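You operate a simulated robot arm through the tools that you are given. There is no shell and no other tool. Be economical: measure what you need, move in short steps, check, and stop when the job is done.

Carry out the task below with a simulated two-armed robot. There is one attempt and no reset: what you move stays moved.

## Task
Pick up the white round brush with one hand, pass it to the other hand and put it on the shelf of the left test stand. Set down upright: white round brush.

Only the result counts: the job must be done as asked and must still hold three seconds after the hand-in. Knocking over, shifting, dropping, spilling or breaking anything else fails it.

## Robot
Two 6-joint arms with three-finger grippers on one trunk, on a base that drives. Base frame: it is fixed to the floor where the robot stands at the start and does not move with it; the origin is under the middle of the robot, x ahead of it, y to its left, z up; the surface under the hand at the start is at about z = 880. Units: mm, rad, N and s.
The left shoulder is at the start at [40, 147, 1328], the right one opposite. With the tool pointing down near the work surface each hand reaches from about 460 to 580 mm from the robot's upright axis, wherever it stands, measured 20 degrees to its own side. Places, roughly: shelf of the left test stand [2700, 300, 600]; white round brush (6x6x13 cm) [500, 0, 900]. Payload 2.69 kg a hand.
The TCP of each hand is the grasp point between the finger pads, 29 mm short of the fingertips. In the tool frame z runs along the fingers and y along their closing line. Largest opening 120 mm; the body of the gripper starts 78 mm behind the TCP.
Orientation is told as [roll, pitch, yaw] about the base's x, y, z axes, in that order, counted from this pose: with the fingers straight down and closing along the base's y, the tool's x points along the base's -x, its y along +y and its z along -z.

## Interface
- The arms move only by the tool play_rows. It takes "left_steps", "right_steps" or both (then of equal length, played together; a hand with none holds still); each is a list of rows, each an object of numbers (a shift or turn left out is 0, a gripper value left out holds the last): "wx", "wy", "wz": the turn, a rotation vector about the tool's x, y, z in units of 120 degrees (1.0 is 120 degrees); "x", "y", "z": the shift along the tool's x, y, z in units of 400 mm (1.0 is 400 mm); "jaw": the opening, from 0 (shut) to 1 (fully open). In form: [{"wx": .., "wy": .., "wz": .., "x": .., "y": .., "z": .., "jaw": ..}, ...]. A call has 1 to 10 rows; each row is the pose to reach, as a shift and turn from the pose commanded when the call began, along the tool's axes at that moment. A call with a number of a shift or a turn outside -1 to 1 is refused whole. Each row takes 0.2 s and may step no farther than 50 mm and 0.15 rad from the row before; otherwise, or with a gripper value out of range, the whole call is refused. A pose out of reach is approached as far as the arm can. The call stops where the force on the tool passes 40 N (or 10 N more than at its start, if that is more) or the arm is blocked; 0.2 s more then pass. Each finger halts on what it meets, pressing with about 45 N; the grip force reading is that of the motor and also rises with nothing between the fingers. The clock runs only during rows and for 0.2 s after the last one: add rows that repeat a pose to give the fingers time. The reply holds the time, the measured pose of the TCP, the force on the tool along the base axes, the opening and the grip force, in the units named above and with some noise, with the torque about the TCP (base axes, N m) and any sound that the robot's microphone picked up.
- Cameras (640 x 400 px; columns grow to the right, rows downward): "scene" is now at [98.3, -8.4, 1555.9]; the picture's right is [-0.24, -0.97, 0.00], its down [-0.72, 0.18, -0.67] and it looks along [0.65, -0.16, -0.74] (base axes); focal length 268 px, centre (320, 200). "left" rides on the left gripper at [63, 0, -104] in its tool frame; the picture's right is [-0.01, 1.00, 0.00], its down [-0.83, 0.00, -0.56] and it looks along [-0.56, 0.00, 0.83] (tool axes); focal length 275 px, centre (320, 200). "right" rides on the right gripper at [63, 0, -104] in its tool frame; the picture's right is [0.00, 1.00, 0.00], its down [-0.83, 0.00, -0.56] and it looks along [-0.56, 0.00, 0.83] (tool axes); focal length 275 px, centre (320, 200). There is no depth. A picture from a camera that has moved, and an enlarged one, comes with that camera's place and axes in the base frame and with its lens. The place of the scene camera against the robot may be out by one fixed shift of up to 25 mm in any direction.
- capture(camera): a new picture of that camera. It takes no simulated time.
- lift_body(by): slides the trunk up (or, below 0, down) by that many mm; the arms and the scene camera ride with it, the base frame stays. It gives what a move gives, with no picture.
- roll_base(legs): drives the robot by 1 to 6 legs, each [ahead, turn to the left] in mm and rad, along the robot's own axes; the way and the turn of a leg run together, so that a leg with both is an arc; at most 1500 mm and 3.142 rad a leg. The arms and the cameras ride along, it lands a little off, and it stops where it bumps. It gives what a move gives.
- head_to(pan, tilt): turns the head with the scene camera to pan (to the left, within 1.501 rad either way) and tilt (down, from -0.506 to 1.204), counted from straight ahead of the robot. It gives what a move gives.
- close_up(camera, box): a new picture of the part [left, top, right, bottom] of that camera's present view, enlarged. It takes no simulated time.
- hand_in(): hands the job in; it is judged then, once.

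Go step by step. Nothing tells you exact positions but the pictures and the camera data: compare them with the known pose of the tool, close in by small moves and look again before you grip or let go. The budget is 120 turns and 88 pictures, counting those below and the enlarged ones. Unless the task says otherwise, let go and move clear before handing in, and close with one line.

The tools are called after "Emit:" as a command line: name --argument value ..., lists and objects as JSON in quotes. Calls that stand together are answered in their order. play_rows: Moves the arms, as the interface text tells. Its arguments: {"type":"object","properties":{"left_steps":{"type":"array"},"right_steps":{"type":"array"}},"required":[]} The other tools are called the same way: lift_body (by) slides the trunk up or down; roll_base (legs) drives the base; head_to (pan, tilt) turns the head that bears the scene camera; capture (camera) takes a picture; close_up (camera, box) takes an enlarged picture of a part of a camera's view; hand_in () hands the job in.

At the start:

```text
clock: 0.0
left_position: [492.0, 155.2, 998.9]
left_tool_rot: [0.0, 0.0, -0.002]
left_force: [-0.3, 0.4, 0.2]
left_ft_torque: [-0.01, -0.01, 0.02]
left_grip_width: 120.0
left_grip_force: 0.1
right_position: [496.0, -218.2, 998.6]
right_tool_rot: [0.0, 0.0, -0.002]
right_force: [-0.2, -0.8, 0.3]
right_ft_torque: [-0.01, 0.0, 0.02]
right_grip_width: 120.0
right_grip_force: 0.1
trunk travel left (down, up): [-454.0, 43.0]
robot x, y, heading: [0.2, -0.5, -0.001]
head pan, tilt: [-0.239, 0.84]
```

scene: 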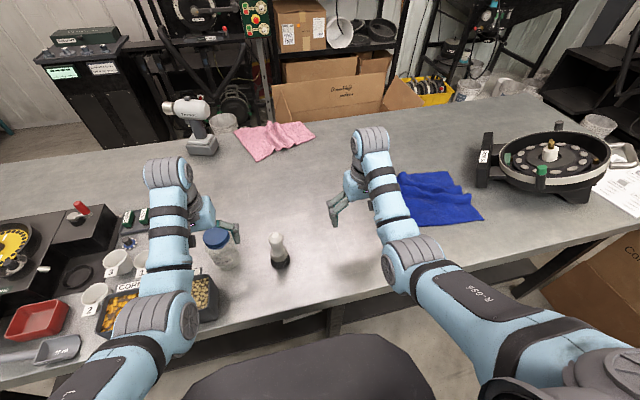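
right: 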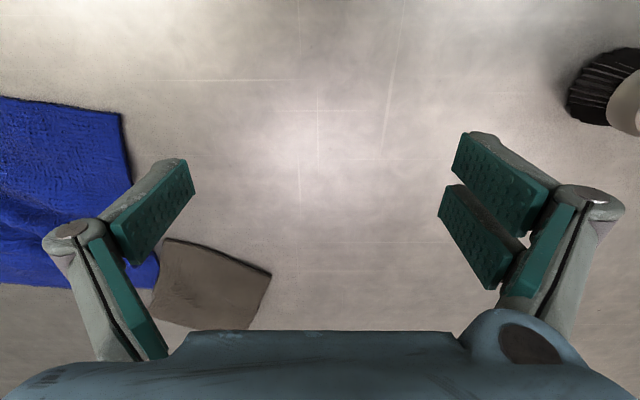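
left: 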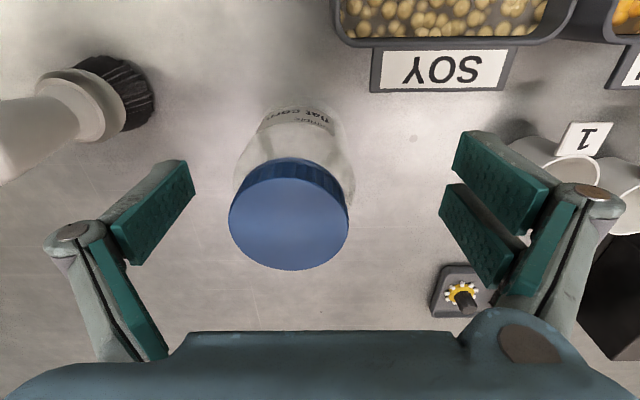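

The brush stands upright, bristles down, near [505, 5], between the two hands. I'll look at it closely and find the test stand before planning the grip.

Emit:
close_up --camera "scene" --box '[180, 180, 380, 305]'

Emit:
head_to --pan 0.1 --tilt 0.3

Emit:
capture --camera "scene"

```text
3.20 times, centred on (280, 242) of scene
camera zoom: at [98.3, -8.4, 1555.9], right [-0.24, -0.97, 0.0], down [-0.72, 0.18, -0.67], along [0.65, -0.16, -0.74], focal length 859 px, centre (448, 64)
```

zoom: 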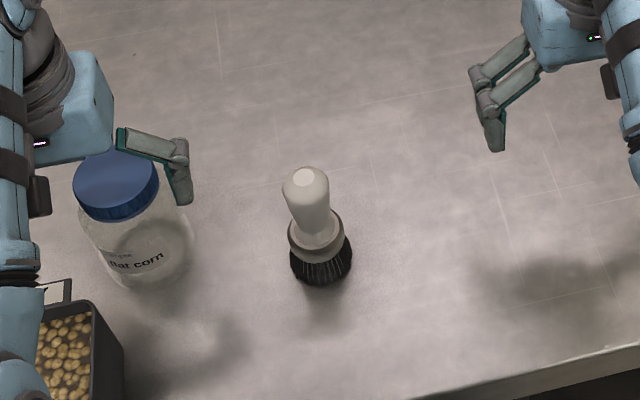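

```text
clock: 1.0
left_position: [492.4, 155.9, 999.3]
left_tool_rot: [0.0, 0.0, -0.001]
left_force: [-0.5, -0.1, -0.1]
left_ft_torque: [-0.03, 0.03, 0.02]
left_grip_width: 119.9
left_grip_force: 0.1
right_position: [497.0, -217.9, 999.4]
right_tool_rot: [0.002, 0.0, -0.002]
right_force: [-0.5, -0.4, 0.3]
right_ft_torque: [0.0, 0.0, 0.01]
right_grip_width: 120.0
right_grip_force: 0.1
trunk travel left (down, up): [-454.0, 43.0]
robot x, y, heading: [1.3, 0.6, 0.004]
head pan, tilt: [0.099, 0.3]
```

```text
83 pictures are left
camera scene: at [114.7, 19.4, 1603.4], right [0.1, -1.0, 0.0], down [-0.3, -0.03, -0.95], along [0.95, 0.09, -0.3], focal length 268 px, centre (320, 200)
```

scene: 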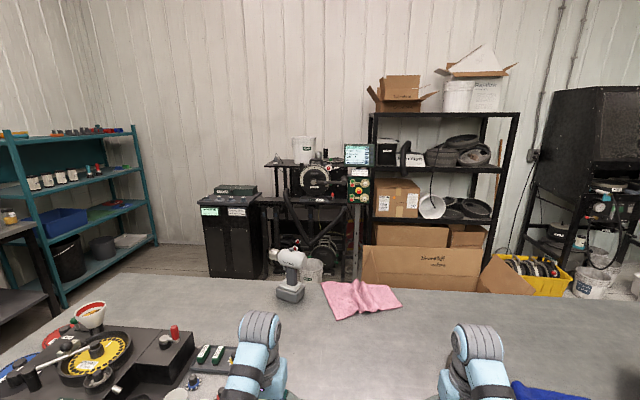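

The left test stand is the dark frame near the middle of the picture. I'll enlarge it.

Emit:
close_up --camera "scene" --box '[190, 125, 390, 290]'

Emit:
close_up --camera "scene" --box '[270, 180, 360, 236]'

```text
2.42 times, centred on (290, 208) of scene
camera zoom: at [114.7, 19.4, 1603.4], right [0.1, -1.0, 0.0], down [-0.3, -0.03, -0.95], along [0.95, 0.09, -0.3], focal length 651 px, centre (393, 182)
```

zoom: 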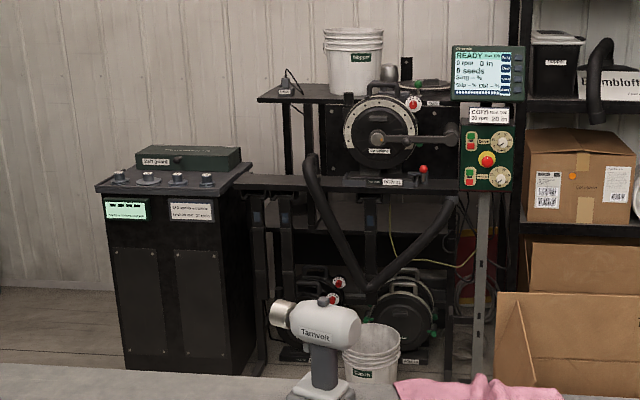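

```text
7.11 times, centred on (315, 208) of scene
camera zoom: at [114.7, 19.4, 1603.4], right [0.1, -1.0, 0.0], down [-0.3, -0.03, -0.95], along [0.95, 0.09, -0.3], focal length 1908 px, centre (356, 143)
```

zoom: 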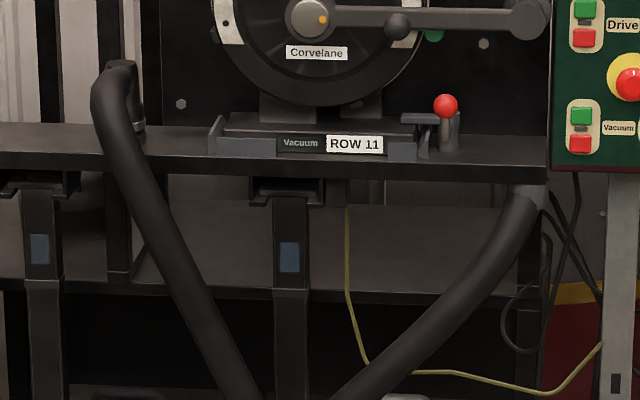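

The target is the lower ledge of the centre stand, at about z 600–640, with a beam above it and hoses in front, so the final hand must hold the brush upright from the side. Plan: the right hand takes the handle from above, the left then takes it horizontally. First I'll lift both hands and bring the right one above the brush.

Emit:
play_rows --left_steps '[{"z": -0.1}, {"z": -0.2}, {"z": -0.3}, {"z": -0.3, "y": 0.1}, {"z": -0.3, "y": 0.2}, {"z": -0.3, "y": 0.2}, {"z": -0.3, "y": 0.2}, {"z": -0.3, "y": 0.2}]' --right_steps '[{"z": -0.1}, {"z": -0.2}, {"z": -0.2, "y": 0.1, "jaw": 0.75}, {"z": -0.2, "y": 0.2}, {"z": -0.2, "y": 0.3}, {"z": -0.2, "y": 0.4}, {"z": -0.2, "y": 0.48}, {"z": -0.2, "y": 0.55}]'

Emit:
head_to --pan 0.0 --tilt 0.85

Emit:
capture --camera "right"

Emit:
capture --camera "scene"

```text
clock: 2.8
left_position: [552.0, 238.1, 1107.8]
left_tool_rot: [0.0, -0.001, -0.001]
left_force: [0.1, -0.2, -0.6]
left_ft_torque: [0.01, 0.01, -0.01]
left_grip_width: 120.1
left_grip_force: 0.1
left hand out of reach, approached as far as the arm can: row 1, 2, 3, 4, 5, 6, 7, 8
right_position: [519.3, -14.7, 1080.0]
right_tool_rot: [0.001, 0.001, -0.003]
right_force: [0.2, -0.4, 0.0]
right_ft_torque: [-0.01, 0.03, 0.01]
right_grip_width: 90.2
right_grip_force: 0.1
right hand out of reach, approached as far as the arm can: row 1, 2, 3, 4, 5, 6, 7, 8
trunk travel left (down, up): [-454.0, 43.0]
robot x, y, heading: [4.4, 1.4, -0.002]
head pan, tilt: [0.099, 0.3]
```

```text
clock: 3.7
left_position: [552.4, 237.0, 1109.5]
left_tool_rot: [-0.001, 0.0, -0.001]
left_force: [0.1, -0.7, 0.6]
left_ft_torque: [-0.01, -0.01, 0.02]
left_grip_width: 120.1
left_grip_force: 0.1
right_position: [518.9, -14.6, 1080.1]
right_tool_rot: [0.003, 0.001, -0.003]
right_force: [-0.8, 0.4, -0.2]
right_ft_torque: [-0.03, 0.03, -0.03]
right_grip_width: 90.0
right_grip_force: 0.0
trunk travel left (down, up): [-454.0, 43.0]
robot x, y, heading: [2.2, 3.7, -0.002]
head pan, tilt: [0.0, 0.85]
```

```text
80 pictures are left
camera right: at [456.6, -14.3, 1184.4], right [0.0, 1.0, 0.0], down [0.83, 0.0, 0.55], along [0.55, 0.0, -0.83], focal length 275 px, centre (320, 200)
```

right: 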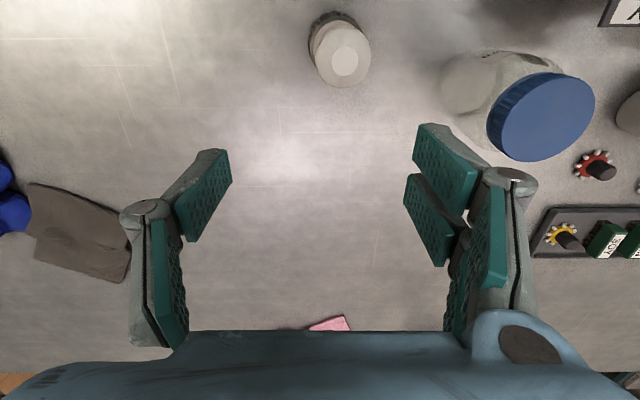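

```text
79 pictures are left
camera scene: at [100.0, 10.3, 1555.1], right [0.0, -1.0, 0.0], down [-0.75, 0.0, -0.66], along [0.66, 0.0, -0.75], focal length 268 px, centre (320, 200)
```

scene: 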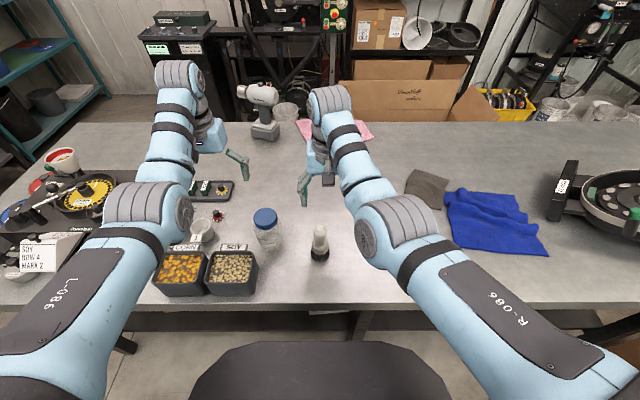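

The brush sits at about [478, 0]. That is near the arm's inner limit at height, so I'll back the base up 60 mm to work in the comfortable range.

Emit:
roll_base --legs '[[-60, 0]]'

Emit:
capture --camera "right"

```text
clock: 4.7
left_position: [503.2, 236.5, 1101.7]
left_tool_rot: [0.001, 0.01, -0.004]
left_force: [0.8, 0.2, 0.0]
left_ft_torque: [0.03, 0.15, -0.02]
left_grip_width: 120.1
left_grip_force: 0.1
right_position: [469.8, -16.1, 1074.8]
right_tool_rot: [0.002, 0.01, -0.004]
right_force: [1.1, -1.4, -1.0]
right_ft_torque: [0.03, 0.14, 0.02]
right_grip_width: 89.9
right_grip_force: 0.0
trunk travel left (down, up): [-454.0, 43.0]
robot x, y, heading: [-58.8, 1.1, 0.002]
head pan, tilt: [0.0, 0.85]
```

```text
78 pictures are left
camera right: at [408.3, -14.5, 1179.7], right [0.0, 1.0, 0.0], down [0.84, 0.0, 0.55], along [0.55, 0.0, -0.84], focal length 275 px, centre (320, 200)
```

right: 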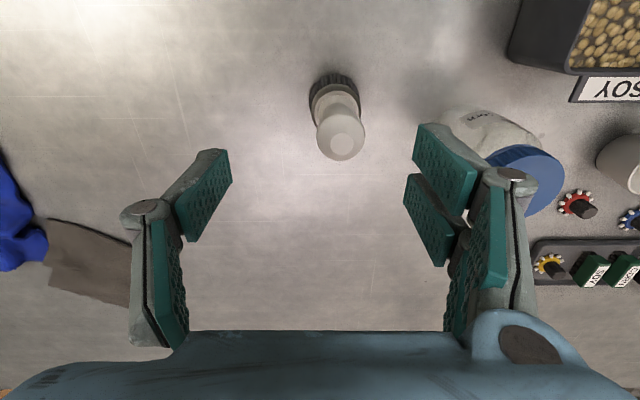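

Triangulating the two views puts the brush axis at about [480, 2], top near z 990–1010. I'll centre over it and lower a little, then look.

Emit:
play_rows --right_steps '[{"x": -0.025, "y": 0.045, "z": 0.0}, {"x": -0.025, "y": 0.045, "z": 0.0875}, {"x": -0.025, "y": 0.045, "z": 0.0875}]'

Emit:
capture --camera "right"

Emit:
close_up --camera "scene" --box '[220, 130, 420, 255]'

```text
clock: 5.5
left_position: [495.8, 236.0, 1107.4]
left_tool_rot: [-0.002, 0.002, -0.003]
left_force: [-0.4, -1.0, 0.5]
left_ft_torque: [-0.03, 0.0, 0.01]
left_grip_width: 119.8
left_grip_force: 0.1
right_position: [469.2, -0.0, 1044.8]
right_tool_rot: [0.003, 0.0, -0.006]
right_force: [0.0, 0.3, -0.4]
right_ft_torque: [0.01, -0.02, -0.04]
right_grip_width: 90.1
right_grip_force: 0.1
right hand out of reach, approached as far as the arm can: row 1, 2, 3
trunk travel left (down, up): [-454.0, 43.0]
robot x, y, heading: [-60.9, 0.7, -0.0]
head pan, tilt: [0.0, 0.85]
```

```text
77 pictures are left
camera right: at [406.5, 0.1, 1149.1], right [0.0, 1.0, 0.0], down [0.83, 0.0, 0.55], along [0.55, 0.0, -0.83], focal length 275 px, centre (320, 200)
```

right: 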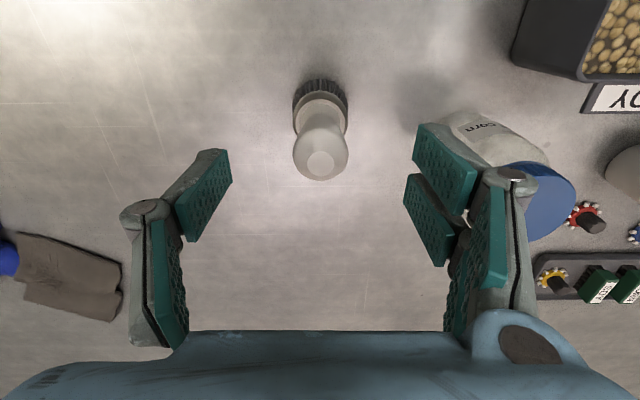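

```text
3.20 times, centred on (320, 192) of scene
camera zoom: at [42.8, 10.1, 1554.9], right [0.0, -1.0, 0.0], down [-0.75, 0.0, -0.66], along [0.66, 0.0, -0.75], focal length 859 px, centre (320, 224)
```

zoom: 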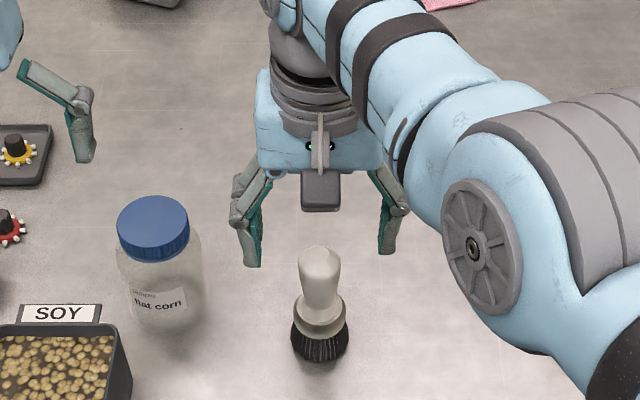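

The handle is about 33 mm wide, axis near [473, 0], and the jaws straddle it. I'll descend in two steps.

Emit:
play_rows --right_steps '[{"x": -0.01, "z": 0.05}, {"x": -0.01, "z": 0.1}, {"x": -0.01, "z": 0.1}]'

Emit:
capture --camera "right"

Emit:
close_up --camera "scene" --box '[260, 170, 380, 245]'

```text
clock: 6.3
left_position: [493.5, 237.2, 1107.7]
left_tool_rot: [0.0, 0.0, -0.004]
left_force: [0.2, -0.2, 0.6]
left_ft_torque: [0.0, 0.02, -0.01]
left_grip_width: 119.8
left_grip_force: 0.1
right_position: [461.5, -7.8, 1009.4]
right_tool_rot: [0.002, 0.001, -0.003]
right_force: [0.2, 0.1, 0.2]
right_ft_torque: [0.02, -0.02, -0.02]
right_grip_width: 90.2
right_grip_force: 0.1
right hand out of reach, approached as far as the arm can: row 1, 2, 3
trunk travel left (down, up): [-454.0, 43.0]
robot x, y, heading: [-60.9, -1.1, -0.003]
head pan, tilt: [0.0, 0.85]
```

```text
75 pictures are left
camera right: at [399.3, -6.5, 1112.7], right [0.0, 1.0, 0.0], down [0.83, 0.0, 0.55], along [0.55, 0.0, -0.83], focal length 275 px, centre (320, 200)
```

right: 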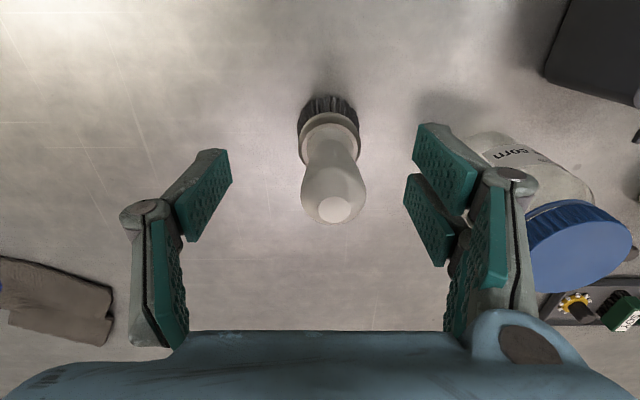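

```text
5.33 times, centred on (320, 208) of scene
camera zoom: at [40.2, 10.5, 1555.1], right [0.0, -1.0, 0.0], down [-0.75, 0.0, -0.66], along [0.66, 0.0, -0.75], focal length 1431 px, centre (320, 160)
```

zoom: 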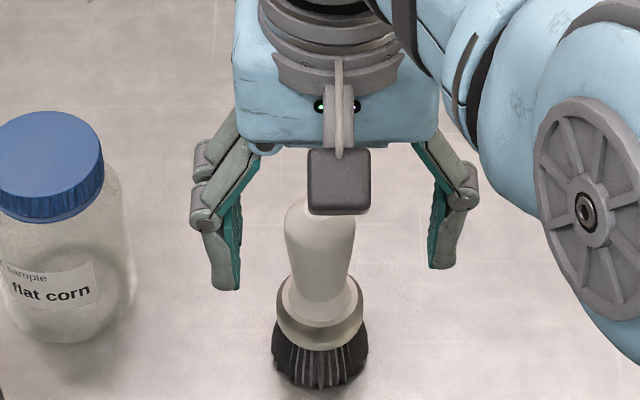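

The arm is at its outer limit here (it got pulled in to x 461), so I overdid the reversing; I'll roll forward 30 mm. The brush axis is confirmed at about [473, 0].

Emit:
roll_base --legs '[[30, 0]]'

Emit:
play_rows --right_steps '[{}]'

```text
clock: 7.1
left_position: [517.7, 236.3, 1112.2]
left_tool_rot: [-0.001, -0.005, -0.003]
left_force: [-0.5, -0.3, -0.4]
left_ft_torque: [0.01, -0.08, -0.01]
left_grip_width: 120.0
left_grip_force: 0.1
right_position: [486.6, -7.0, 1011.3]
right_tool_rot: [0.0, -0.003, -0.002]
right_force: [-1.3, 0.0, 0.3]
right_ft_torque: [0.02, -0.05, 0.0]
right_grip_width: 90.0
right_grip_force: 0.0
trunk travel left (down, up): [-454.0, 43.0]
robot x, y, heading: [-27.0, -0.3, 0.002]
head pan, tilt: [0.0, 0.85]
```

```text
clock: 7.5
left_position: [527.6, 236.9, 1105.0]
left_tool_rot: [-0.001, 0.005, -0.004]
left_force: [0.6, 0.5, -1.1]
left_ft_torque: [0.0, 0.05, 0.0]
left_grip_width: 120.2
left_grip_force: 0.1
right_position: [496.6, -7.0, 1005.8]
right_tool_rot: [0.001, 0.008, -0.004]
right_force: [0.8, 0.1, -0.8]
right_ft_torque: [-0.02, 0.03, 0.01]
right_grip_width: 90.1
right_grip_force: 0.0
trunk travel left (down, up): [-454.0, 43.0]
robot x, y, heading: [-30.3, 2.5, -0.007]
head pan, tilt: [0.0, 0.85]
```

Emit:
play_rows --right_steps '[{"x": 0.025, "y": 0.01}, {"x": 0.045, "y": 0.0175}, {"x": 0.045, "y": 0.0175, "z": 0.025}, {"x": 0.045, "y": 0.0175, "z": 0.05}, {"x": 0.045, "y": 0.0175, "z": 0.05}]'

Emit:
capture --camera "right"

Emit:
close_up --camera "scene" --box '[260, 150, 380, 225]'

```text
clock: 8.7
left_position: [523.6, 236.8, 1107.8]
left_tool_rot: [0.001, 0.0, -0.004]
left_force: [0.7, -0.6, 0.0]
left_ft_torque: [-0.02, 0.04, 0.02]
left_grip_width: 119.9
left_grip_force: 0.1
right_position: [482.6, 0.6, 986.0]
right_tool_rot: [-0.001, 0.003, -0.004]
right_force: [-0.3, 1.4, 0.9]
right_ft_torque: [0.0, 0.0, 0.0]
right_grip_width: 89.9
right_grip_force: 0.0
right hand out of reach, approached as far as the arm can: row 1, 2, 3, 4, 5
trunk travel left (down, up): [-454.0, 43.0]
robot x, y, heading: [-30.0, -3.8, -0.002]
head pan, tilt: [0.0, 0.85]
```

```text
73 pictures are left
camera right: at [420.8, 1.0, 1090.7], right [0.0, 1.0, 0.0], down [0.83, 0.0, 0.55], along [0.55, 0.0, -0.83], focal length 275 px, centre (320, 200)
```

right: 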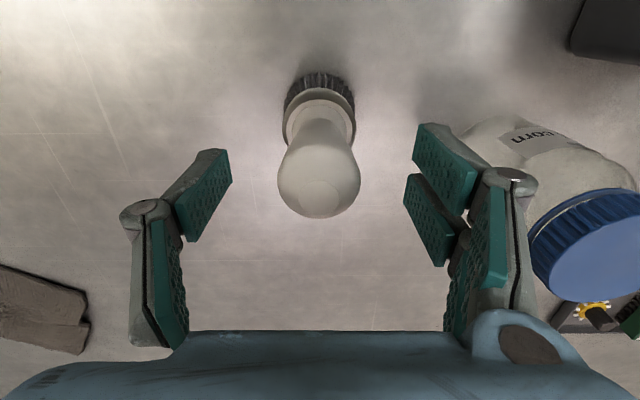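

```text
5.33 times, centred on (320, 188) of scene
camera zoom: at [70.5, 10.4, 1555.1], right [0.0, -1.0, 0.0], down [-0.75, 0.0, -0.66], along [0.66, 0.0, -0.75], focal length 1431 px, centre (320, 267)
```

zoom: 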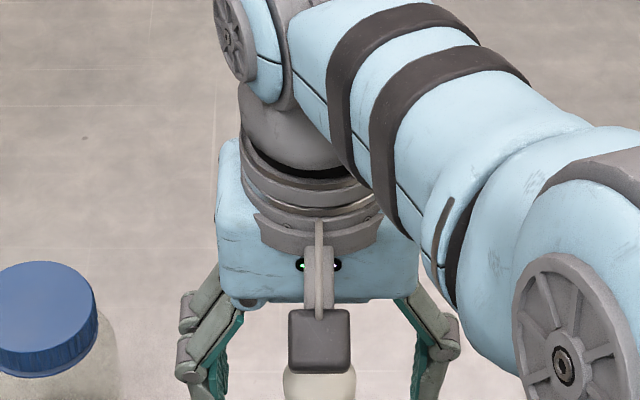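

The brush is between the pads but about 7 mm nearer than the TCP, and the wrist seems limited at this yaw. I'll turn the tool about 0.28 rad inward, which should free the reach, and re-centre.

Emit:
play_rows --right_steps '[{"wz": -0.065}, {"wz": -0.13}, {"wz": -0.13, "x": 0.0175}, {"wz": -0.13, "x": 0.0175}]'

Emit:
capture --camera "right"

```text
clock: 9.7
left_position: [522.6, 237.3, 1108.4]
left_tool_rot: [0.0, 0.0, -0.004]
left_force: [0.1, 0.9, -0.5]
left_ft_torque: [0.0, 0.02, -0.02]
left_grip_width: 119.8
left_grip_force: 0.1
right_position: [483.5, -0.5, 984.6]
right_tool_rot: [0.003, 0.005, 0.268]
right_force: [0.3, 0.5, -0.6]
right_ft_torque: [-0.01, -0.03, -0.01]
right_grip_width: 90.0
right_grip_force: 0.1
right hand out of reach, approached as far as the arm can: row 3, 4
trunk travel left (down, up): [-454.0, 43.0]
robot x, y, heading: [-27.8, 1.6, 0.002]
head pan, tilt: [0.0, 0.85]
```

```text
71 pictures are left
camera right: at [422.9, -16.1, 1089.1], right [-0.27, 0.96, 0.0], down [0.8, 0.22, 0.55], along [0.53, 0.15, -0.83], focal length 275 px, centre (320, 200)
```

right: 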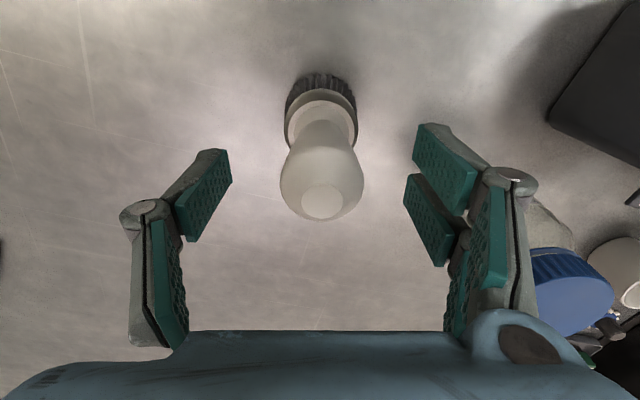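

The inner limit is real at this height, so I'll just back the base 8 mm so the pads centre on the handle.

Emit:
roll_base --legs '[[-8, 0]]'

Emit:
play_rows --right_steps '[{}, {}]'

Emit:
capture --camera "right"

```text
clock: 10.5
left_position: [516.3, 237.3, 1106.8]
left_tool_rot: [0.001, 0.001, -0.003]
left_force: [0.2, -0.5, -0.2]
left_ft_torque: [0.0, 0.02, -0.01]
left_grip_width: 119.8
left_grip_force: 0.0
right_position: [477.2, -0.2, 984.2]
right_tool_rot: [0.003, 0.005, 0.268]
right_force: [0.7, -0.4, 0.2]
right_ft_torque: [0.01, 0.02, 0.01]
right_grip_width: 90.1
right_grip_force: 0.1
trunk travel left (down, up): [-454.0, 43.0]
robot x, y, heading: [-39.3, 0.9, -0.002]
head pan, tilt: [0.0, 0.85]
```

```text
clock: 11.1
left_position: [514.0, 235.8, 1108.5]
left_tool_rot: [0.001, -0.002, -0.004]
left_force: [-0.2, 0.5, -0.6]
left_ft_torque: [-0.02, 0.0, 0.02]
left_grip_width: 120.1
left_grip_force: 0.1
right_position: [475.7, -0.0, 984.7]
right_tool_rot: [0.003, 0.003, 0.268]
right_force: [0.9, 0.0, 0.2]
right_ft_torque: [0.03, -0.03, -0.01]
right_grip_width: 90.1
right_grip_force: 0.0
trunk travel left (down, up): [-454.0, 43.0]
robot x, y, heading: [-36.2, 0.8, -0.001]
head pan, tilt: [0.0, 0.85]
```

```text
70 pictures are left
camera right: at [414.8, -16.1, 1089.0], right [-0.27, 0.96, 0.0], down [0.8, 0.22, 0.55], along [0.53, 0.15, -0.83], focal length 275 px, centre (320, 200)
```

right: 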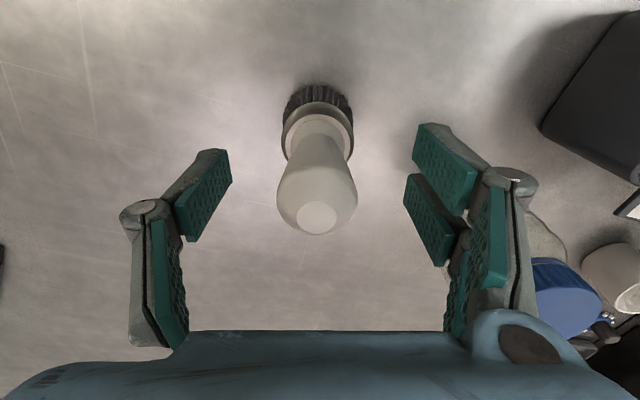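

The handle is centred between the pads, so I'll close the right jaw.

Emit:
play_rows --right_steps '[{"jaw": 0.45}, {"jaw": 0.35}, {"jaw": 0}, {"jaw": 0}, {"jaw": 0}, {"jaw": 0}]'

Emit:
capture --camera "right"

```text
clock: 12.5
left_position: [514.3, 237.1, 1107.4]
left_tool_rot: [0.001, 0.002, -0.004]
left_force: [0.1, -0.7, 0.4]
left_ft_torque: [-0.02, -0.01, 0.0]
left_grip_width: 119.9
left_grip_force: 0.0
right_position: [475.2, -0.1, 984.8]
right_tool_rot: [0.001, 0.002, 0.27]
right_force: [-0.3, -2.0, 0.8]
right_ft_torque: [0.03, 0.04, -0.02]
right_grip_width: 33.2
right_grip_force: 44.7
trunk travel left (down, up): [-454.0, 43.0]
robot x, y, heading: [-35.9, -2.7, -0.0]
head pan, tilt: [0.0, 0.85]
```

```text
69 pictures are left
camera right: at [414.5, -16.2, 1089.2], right [-0.27, 0.96, 0.0], down [0.8, 0.22, 0.55], along [0.53, 0.15, -0.83], focal length 275 px, centre (320, 200)
```

right: 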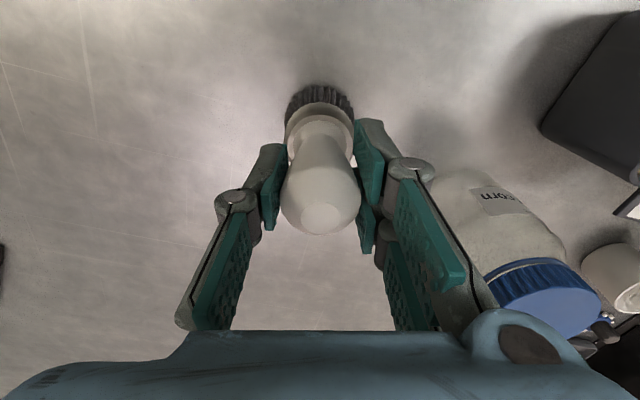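

The brush is gripped at 33 mm with 45 N. I'll lift it with the trunk and then back off the table for the hand-over.

Emit:
lift_body --by 43

Emit:
capture --camera "scene"

Emit:
capture --camera "left"

```text
clock: 13.3
left_position: [514.3, 236.7, 1150.1]
left_tool_rot: [0.0, 0.0, -0.003]
left_force: [0.0, -0.4, -0.2]
left_ft_torque: [-0.01, 0.0, 0.03]
left_grip_width: 120.1
left_grip_force: 0.0
right_position: [474.8, 0.4, 1026.1]
right_tool_rot: [0.003, 0.004, 0.269]
right_force: [0.9, -0.6, -1.0]
right_ft_torque: [0.03, 0.02, 0.02]
right_grip_width: 33.4
right_grip_force: 45.0
trunk travel left (down, up): [-497.0, 0.0]
robot x, y, heading: [-40.8, -1.2, 0.009]
head pan, tilt: [0.0, 0.85]
```

```text
68 pictures are left
camera scene: at [62.4, 10.2, 1597.3], right [0.0, -1.0, 0.0], down [-0.75, 0.0, -0.66], along [0.66, 0.0, -0.75], focal length 268 px, centre (320, 200)
```

scene: 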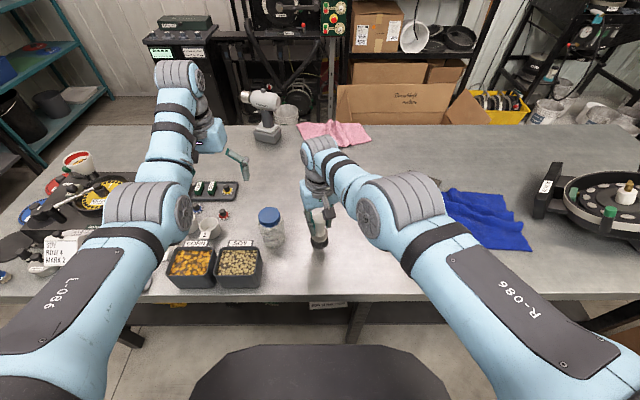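

```text
67 pictures are left
camera left: at [451.5, 236.6, 1255.4], right [0.01, 1.0, 0.0], down [0.83, -0.01, 0.56], along [0.56, 0.0, -0.83], focal length 275 px, centre (320, 200)
```

left: 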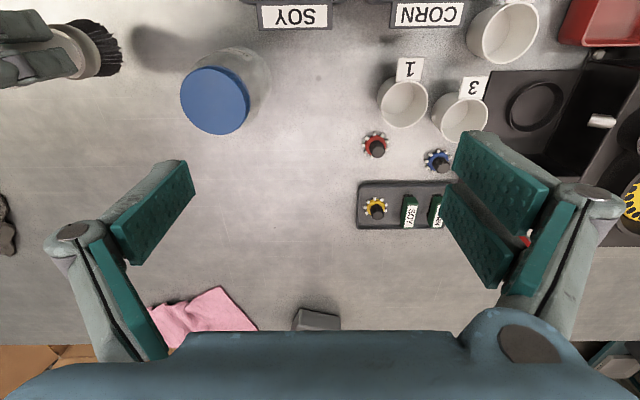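

The brush is up. I'll back 350 mm off the table, then look left for a route round its left end.

Emit:
roll_base --legs '[[-350, 0]]'

Emit:
head_to --pan 1.2 --tilt 0.45

Emit:
capture --camera "scene"

```text
clock: 15.6
left_position: [167.5, 234.2, 1148.0]
left_tool_rot: [0.0, 0.001, -0.011]
left_force: [0.2, 0.3, -0.1]
left_ft_torque: [0.01, 0.04, 0.0]
left_grip_width: 119.7
left_grip_force: 0.1
right_position: [127.7, -2.1, 1024.4]
right_tool_rot: [0.004, 0.006, 0.264]
right_force: [-0.3, 1.0, -1.2]
right_ft_torque: [-0.01, 0.04, -0.02]
right_grip_width: 33.4
right_grip_force: 45.5
trunk travel left (down, up): [-497.0, 0.0]
robot x, y, heading: [-386.8, 4.1, 0.0]
head pan, tilt: [0.0, 0.85]
```

```text
clock: 17.0
left_position: [166.7, 235.5, 1149.7]
left_tool_rot: [0.001, 0.001, -0.011]
left_force: [-0.4, 0.8, -0.4]
left_ft_torque: [0.03, -0.01, 0.02]
left_grip_width: 120.0
left_grip_force: 0.1
right_position: [124.4, -1.5, 1025.9]
right_tool_rot: [0.003, 0.005, 0.26]
right_force: [1.1, 0.1, -1.5]
right_ft_torque: [-0.01, 0.02, 0.01]
right_grip_width: 33.2
right_grip_force: 45.4
trunk travel left (down, up): [-497.0, 0.0]
robot x, y, heading: [-388.1, -0.1, -0.006]
head pan, tilt: [1.201, 0.45]
```

```text
66 pictures are left
camera scene: at [-331.8, 97.2, 1631.3], right [0.93, -0.37, 0.0], down [-0.16, -0.4, -0.9], along [0.33, 0.84, -0.44], focal length 268 px, centre (320, 200)
```

scene: 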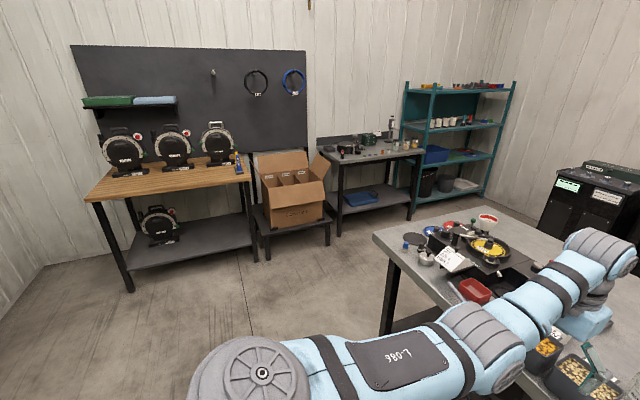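

There is a roughly 1.1 m gap at the table's left end (y ≈ 1100–2200), so a route exists. For the hand-over, I'll lower the right hand a little and swing the left hand to a forward, 30° downward attitude, staying behind and left of the brush first.

Emit:
play_rows --right_steps '[{"z": 0.05}, {"z": 0.1}, {"z": 0.15}, {"z": 0.2}, {"z": 0.2}, {"z": 0.2}, {"z": 0.2}, {"z": 0.2}, {"z": 0.2}]' --left_steps '[{"wx": 0.0094, "wy": -0.062, "wz": 0.0162, "x": 0.047, "y": -0.027, "z": 0.07}, {"wx": 0.0188, "wy": -0.124, "wz": 0.0324, "x": 0.094, "y": -0.054, "z": 0.14}, {"wx": 0.0281, "wy": -0.186, "wz": 0.0486, "x": 0.141, "y": -0.081, "z": 0.21}, {"wx": 0.0375, "wy": -0.248, "wz": 0.0649, "x": 0.188, "y": -0.108, "z": 0.28}, {"wx": 0.0469, "wy": -0.31, "wz": 0.0811, "x": 0.234, "y": -0.134, "z": 0.35}, {"wx": 0.0563, "wy": -0.372, "wz": 0.0973, "x": 0.281, "y": -0.161, "z": 0.42}, {"wx": 0.0656, "wy": -0.434, "wz": 0.1135, "x": 0.328, "y": -0.188, "z": 0.49}, {"wx": 0.075, "wy": -0.4956, "wz": 0.1297, "x": 0.375, "y": -0.215, "z": 0.56}, {"wx": 0.075, "wy": -0.4956, "wz": 0.1297, "x": 0.375, "y": -0.215, "z": 0.56}]'

Emit:
head_to --pan 0.0 --tilt 0.95

Emit:
capture --camera "scene"

Emit:
capture --camera "left"

```text
clock: 19.0
left_position: [13.2, 150.3, 924.0]
left_tool_rot: [-0.002, -1.047, -0.309]
left_force: [0.0, 0.4, 0.9]
left_ft_torque: [0.0, -0.02, 0.0]
left_grip_width: 119.9
left_grip_force: 0.1
left hand out of reach, approached as far as the arm can: row 1
right_position: [105.6, -12.8, 951.7]
right_tool_rot: [0.001, 0.003, 0.261]
right_force: [0.2, 0.4, -0.4]
right_ft_torque: [0.02, -0.02, 0.01]
right_grip_width: 33.5
right_grip_force: 45.1
right hand out of reach, approached as far as the arm can: row 1, 2, 3, 4, 5, 6, 7, 8, 9
trunk travel left (down, up): [-497.0, 0.0]
robot x, y, heading: [-387.3, 3.1, -0.005]
head pan, tilt: [1.201, 0.45]
```

```text
clock: 20.4
left_position: [14.1, 149.7, 924.0]
left_tool_rot: [-0.001, -1.045, -0.306]
left_force: [0.3, 0.3, 0.2]
left_ft_torque: [-0.01, -0.02, 0.0]
left_grip_width: 119.9
left_grip_force: 0.0
right_position: [104.4, -12.6, 952.0]
right_tool_rot: [0.0, 0.004, 0.262]
right_force: [0.5, 0.0, -1.2]
right_ft_torque: [-0.02, 0.01, -0.05]
right_grip_width: 33.0
right_grip_force: 44.8
trunk travel left (down, up): [-497.0, 0.0]
robot x, y, heading: [-386.3, 1.1, -0.007]
head pan, tilt: [0.0, 0.949]
```

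```text
65 pictures are left
camera scene: at [-293.6, 11.3, 1589.4], right [-0.01, -1.0, 0.0], down [-0.81, 0.01, -0.58], along [0.58, 0.0, -0.81], focal length 268 px, centre (320, 200)
```

scene: 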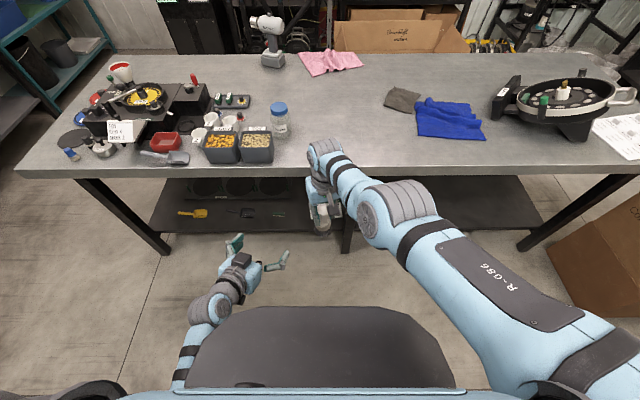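

```text
64 pictures are left
camera left: at [-102.8, 187.0, 922.9], right [0.31, 0.95, 0.0], down [-0.06, 0.02, 1.0], along [0.95, -0.31, 0.06], focal length 275 px, centre (320, 200)
```

left: 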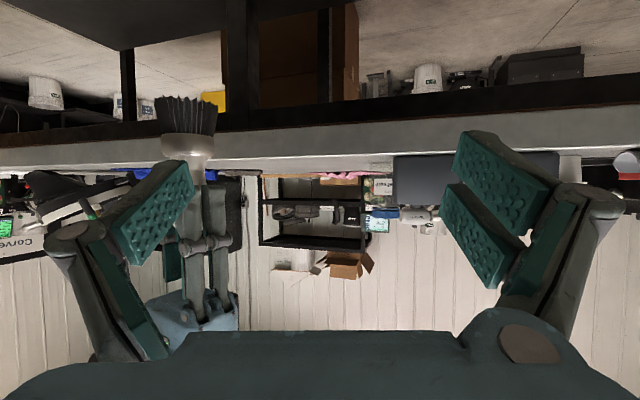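

The left hand reached its attitude. The left camera puts the ferrule about 64 mm below the right TCP, so the target for the left TCP is about [104, -13, 888]. I'll move in line, 90 mm short of it.

Emit:
play_rows --left_steps '[{"x": -0.023, "y": -0.08, "z": 0.0285}, {"x": -0.046, "y": -0.16, "z": 0.057}, {"x": -0.069, "y": -0.24, "z": 0.0855}, {"x": -0.092, "y": -0.319, "z": 0.114}, {"x": -0.092, "y": -0.319, "z": 0.114}]'

Emit:
capture --camera "left"

Emit:
close_up --camera "scene" --box '[220, 130, 420, 255]'

```text
clock: 21.2
left_position: [12.3, 133.6, 902.2]
left_tool_rot: [0.317, -0.942, -0.63]
left_force: [-0.2, 0.3, 0.3]
left_ft_torque: [0.01, -0.02, -0.03]
left_grip_width: 119.7
left_grip_force: 0.0
right_position: [106.6, -11.8, 952.5]
right_tool_rot: [0.001, 0.003, 0.262]
right_force: [-0.5, 0.3, -1.5]
right_ft_torque: [0.01, 0.0, 0.0]
right_grip_width: 33.3
right_grip_force: 44.5
trunk travel left (down, up): [-497.0, 0.0]
robot x, y, heading: [-389.1, 0.1, -0.009]
head pan, tilt: [0.0, 0.949]
stopped in row 3 (left hand): the arm was blocked; the commanded pose is now the measured one
```

```text
63 pictures are left
camera left: at [-101.3, 175.8, 911.2], right [0.36, 0.91, 0.19], down [-0.05, -0.18, 0.98], along [0.93, -0.36, -0.02], focal length 275 px, centre (320, 200)
```

left: 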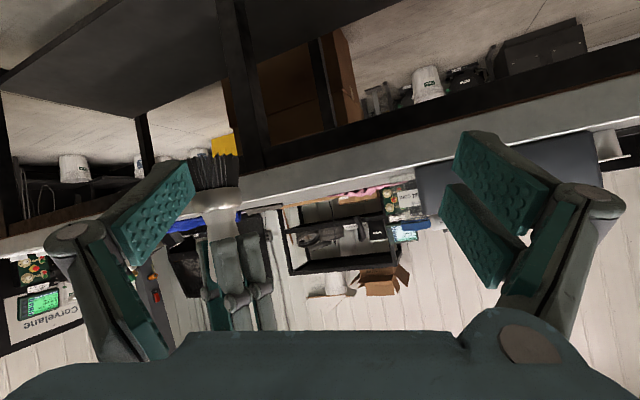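

```text
3.20 times, centred on (320, 192) of scene
camera zoom: at [-293.7, 12.8, 1589.1], right [-0.01, -1.0, 0.0], down [-0.81, 0.01, -0.58], along [0.58, -0.01, -0.81], focal length 859 px, centre (320, 224)
```

zoom: 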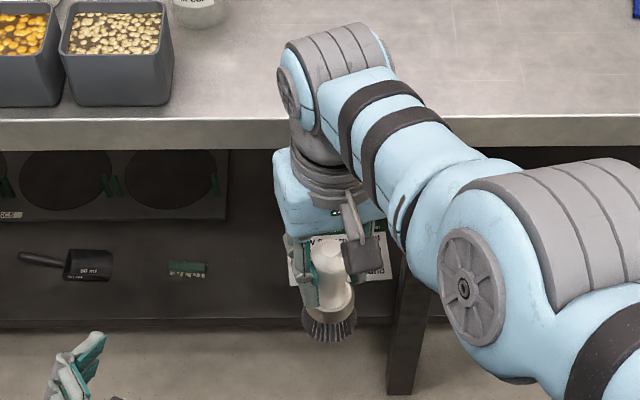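

The left arm was blocked — its forearm met the trunk, so pointing forward across the middle won't work. I'll move it out to the left and turn it further inward (yaw −1.0), approaching the ferrule from the left side.

Emit:
play_rows --left_steps '[{"x": -0.039, "y": 0.063, "z": -0.008}, {"x": -0.078, "y": 0.1255, "z": -0.0155, "wx": 0.0597, "wy": -0.013, "wz": 0.0177}, {"x": -0.078, "y": 0.1255, "z": -0.0155, "wx": 0.1195, "wy": -0.0261, "wz": 0.0354}, {"x": -0.078, "y": 0.1255, "z": -0.0155, "wx": 0.1792, "wy": -0.0391, "wz": 0.053}, {"x": -0.078, "y": 0.1255, "z": -0.0155, "wx": 0.239, "wy": -0.0522, "wz": 0.0707}, {"x": -0.078, "y": 0.1255, "z": -0.0155, "wx": 0.2987, "wy": -0.0652, "wz": 0.0884}, {"x": -0.078, "y": 0.1255, "z": -0.0155, "wx": 0.2987, "wy": -0.0652, "wz": 0.0884}]'

Emit:
capture --camera "left"

Emit:
capture --camera "scene"

```text
clock: 22.8
left_position: [40.9, 167.0, 942.3]
left_tool_rot: [0.0, -1.048, -1.005]
left_force: [0.2, 0.8, 0.3]
left_ft_torque: [-0.01, 0.0, -0.02]
left_grip_width: 120.0
left_grip_force: 0.0
right_position: [105.9, -12.6, 952.5]
right_tool_rot: [0.001, 0.002, 0.261]
right_force: [-0.1, 0.0, -1.0]
right_ft_torque: [0.04, 0.02, 0.04]
right_grip_width: 33.1
right_grip_force: 45.1
trunk travel left (down, up): [-497.0, 0.0]
robot x, y, heading: [-392.3, -0.2, -0.003]
head pan, tilt: [0.0, 0.949]
```

```text
61 pictures are left
camera left: at [-25.0, 270.0, 940.1], right [0.84, 0.54, 0.01], down [-0.04, 0.05, 1.0], along [0.53, -0.84, 0.07], focal length 275 px, centre (320, 200)
```

left: 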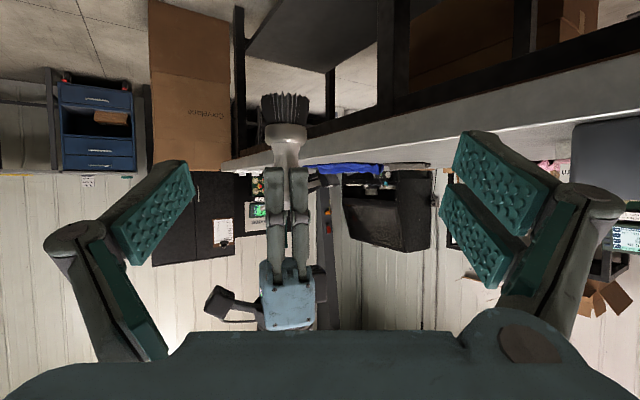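

```text
60 pictures are left
camera scene: at [-293.9, 10.8, 1589.4], right [-0.01, -1.0, 0.0], down [-0.81, 0.01, -0.58], along [0.58, 0.0, -0.81], focal length 268 px, centre (320, 200)
```

scene: 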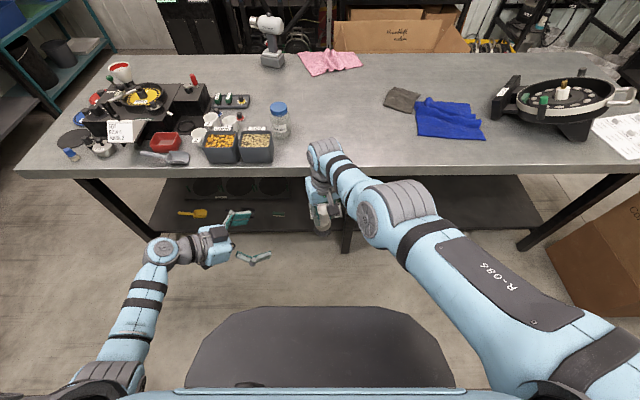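

The view is clean: the ferrule spans about z 879–904 and the right fingertips end at 924. I'll align 90 mm short of the ferrule.

Emit:
play_rows --left_steps '[{"x": -0.03, "y": -0.024, "z": 0.06}, {"x": -0.06, "y": -0.0485, "z": 0.121}, {"x": -0.09, "y": -0.073, "z": 0.182}, {"x": -0.12, "y": -0.097, "z": 0.2425}, {"x": -0.12, "y": -0.097, "z": 0.2425}]'

Emit:
capture --camera "left"

Emit:
capture --camera "right"

```text
clock: 24.0
left_position: [66.9, 56.2, 934.5]
left_tool_rot: [0.0, -1.048, -1.0]
left_force: [-0.8, -0.9, 0.2]
left_ft_torque: [-0.02, 0.04, -0.02]
left_grip_width: 119.9
left_grip_force: 0.1
right_position: [106.6, -10.5, 952.1]
right_tool_rot: [0.001, 0.005, 0.261]
right_force: [0.2, 0.2, -1.5]
right_ft_torque: [0.02, -0.02, 0.02]
right_grip_width: 33.2
right_grip_force: 44.9
trunk travel left (down, up): [-497.0, 0.0]
robot x, y, heading: [-389.4, -0.2, -0.003]
head pan, tilt: [0.0, 0.949]
```

```text
59 pictures are left
camera left: at [0.3, 159.3, 933.2], right [0.84, 0.54, 0.0], down [-0.04, 0.05, 1.0], along [0.54, -0.84, 0.07], focal length 275 px, centre (320, 200)
```

left: 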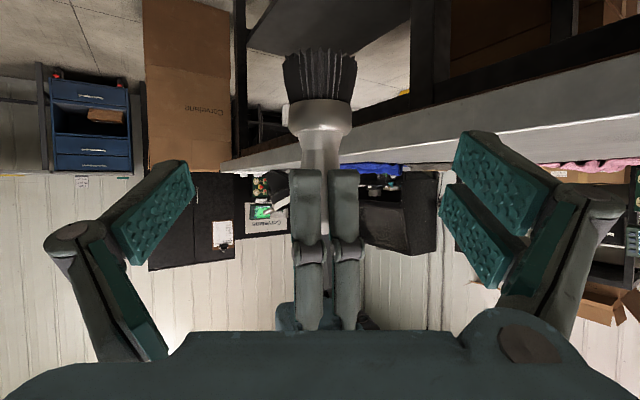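

```text
58 pictures are left
camera right: at [45.5, -28.0, 1057.2], right [-0.26, 0.96, 0.0], down [0.8, 0.22, 0.55], along [0.53, 0.15, -0.83], focal length 275 px, centre (320, 200)
```

right: 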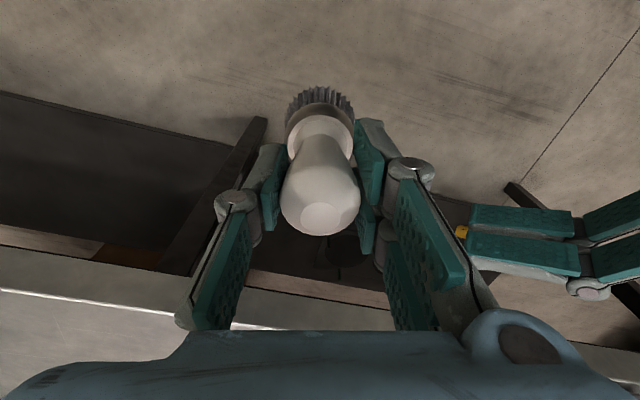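

The brush is dead centre in the left camera. I'll advance 90 mm along the tool axis.

Emit:
play_rows --left_steps '[{"x": 0.0075, "z": 0.06}, {"x": 0.0075, "z": 0.12}, {"x": 0.0075, "z": 0.18}, {"x": 0.0075, "z": 0.225}, {"x": 0.0075, "z": 0.225}]'

Emit:
capture --camera "left"

Emit:
capture --camera "right"

```text
clock: 25.2
left_position: [108.8, -6.5, 885.7]
left_tool_rot: [0.002, -1.045, -1.004]
left_force: [-0.5, -0.2, 0.8]
left_ft_torque: [0.0, -0.02, 0.0]
left_grip_width: 120.2
left_grip_force: 0.0
right_position: [105.9, -11.4, 952.0]
right_tool_rot: [0.002, 0.003, 0.262]
right_force: [0.4, -0.1, -1.2]
right_ft_torque: [-0.02, -0.02, 0.01]
right_grip_width: 33.4
right_grip_force: 45.1
trunk travel left (down, up): [-497.0, 0.0]
robot x, y, heading: [-387.9, 0.4, -0.008]
head pan, tilt: [0.0, 0.949]
```

```text
57 pictures are left
camera left: at [42.3, 95.2, 884.7], right [0.84, 0.54, 0.01], down [-0.04, 0.05, 1.0], along [0.54, -0.84, 0.07], focal length 275 px, centre (320, 200)
```

left: 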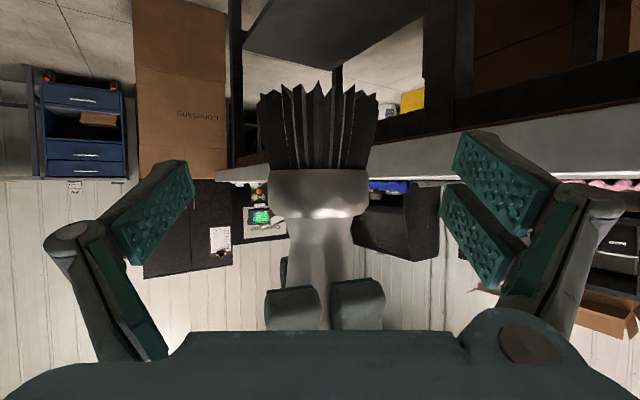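

```text
56 pictures are left
camera right: at [45.5, -28.1, 1057.2], right [-0.26, 0.96, 0.0], down [0.8, 0.22, 0.55], along [0.53, 0.15, -0.83], focal length 275 px, centre (320, 200)
```

right: 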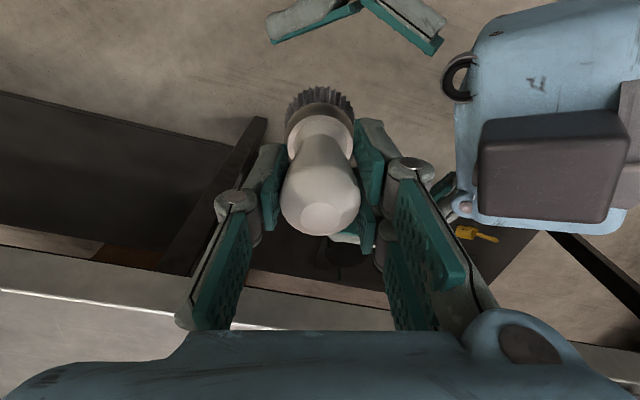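

Everything is centred: ferrule z 879–899, left TCP at 886. I'll close the left jaw.

Emit:
play_rows --left_steps '[{"jaw": 0.6}, {"jaw": 0.45}, {"jaw": 0}, {"jaw": 0}, {"jaw": 0}, {"jaw": 0}]'

Emit:
capture --camera "left"

```text
clock: 26.6
left_position: [107.2, -7.2, 886.7]
left_tool_rot: [0.0, -1.047, -1.002]
left_force: [1.4, 1.1, -0.8]
left_ft_torque: [0.47, -0.94, -0.04]
left_grip_width: 45.7
left_grip_force: 45.2
right_position: [105.1, -13.5, 951.4]
right_tool_rot: [0.001, 0.004, 0.262]
right_force: [-1.2, -0.9, 0.4]
right_ft_torque: [-0.53, 1.02, -0.01]
right_grip_width: 33.3
right_grip_force: 45.7
trunk travel left (down, up): [-497.0, 0.0]
robot x, y, heading: [-389.7, 4.2, -0.005]
head pan, tilt: [0.0, 0.949]
```

```text
55 pictures are left
camera left: at [42.2, 95.5, 884.7], right [0.84, 0.54, 0.01], down [-0.04, 0.05, 1.0], along [0.54, -0.84, 0.07], focal length 275 px, centre (320, 200)
```

left: 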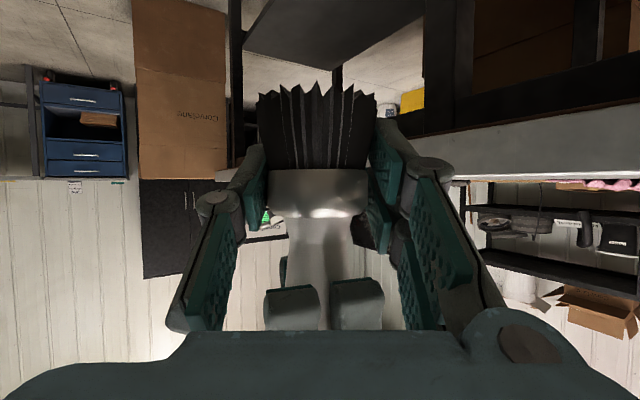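

Both hands hold the brush (left at 45.7 mm on the ferrule). Now the right opens slightly and rises straight up.

Emit:
play_rows --right_steps '[{"jaw": 0.3}, {"jaw": 0.45}, {"jaw": 0.45}, {"jaw": 0.45}]'

Emit:
capture --camera "right"

Emit:
capture --camera "left"

```text
clock: 27.6
left_position: [107.8, -6.1, 887.1]
left_tool_rot: [0.0, -1.046, -1.002]
left_force: [0.0, 0.5, -1.8]
left_ft_torque: [-0.06, -0.03, 0.08]
left_grip_width: 44.4
left_grip_force: 45.0
right_position: [105.9, -12.0, 953.1]
right_tool_rot: [0.001, 0.001, 0.261]
right_force: [1.3, 0.5, 2.5]
right_ft_torque: [0.07, -0.04, -0.06]
right_grip_width: 53.6
right_grip_force: 0.1
trunk travel left (down, up): [-497.0, 0.0]
robot x, y, heading: [-390.4, 3.0, -0.007]
head pan, tilt: [0.0, 0.949]
```

```text
54 pictures are left
camera right: at [45.6, -28.1, 1057.3], right [-0.26, 0.96, 0.0], down [0.8, 0.22, 0.55], along [0.53, 0.15, -0.83], focal length 275 px, centre (320, 200)
```

right: 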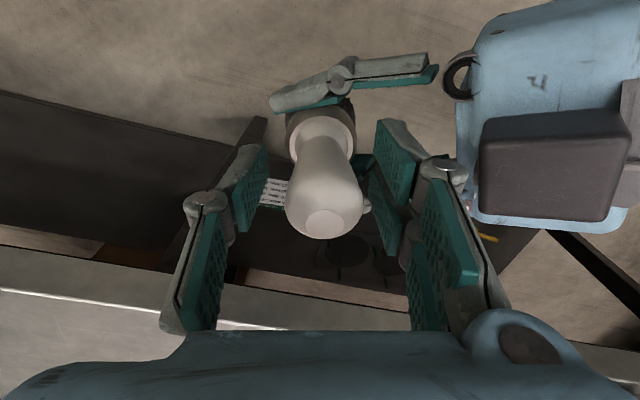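

```text
53 pictures are left
camera left: at [41.9, 95.4, 884.5], right [0.84, 0.54, 0.0], down [-0.04, 0.05, 1.0], along [0.54, -0.84, 0.07], focal length 275 px, centre (320, 200)
```

left: 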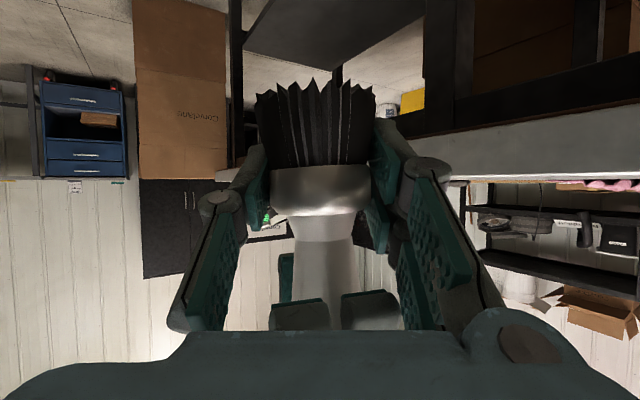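

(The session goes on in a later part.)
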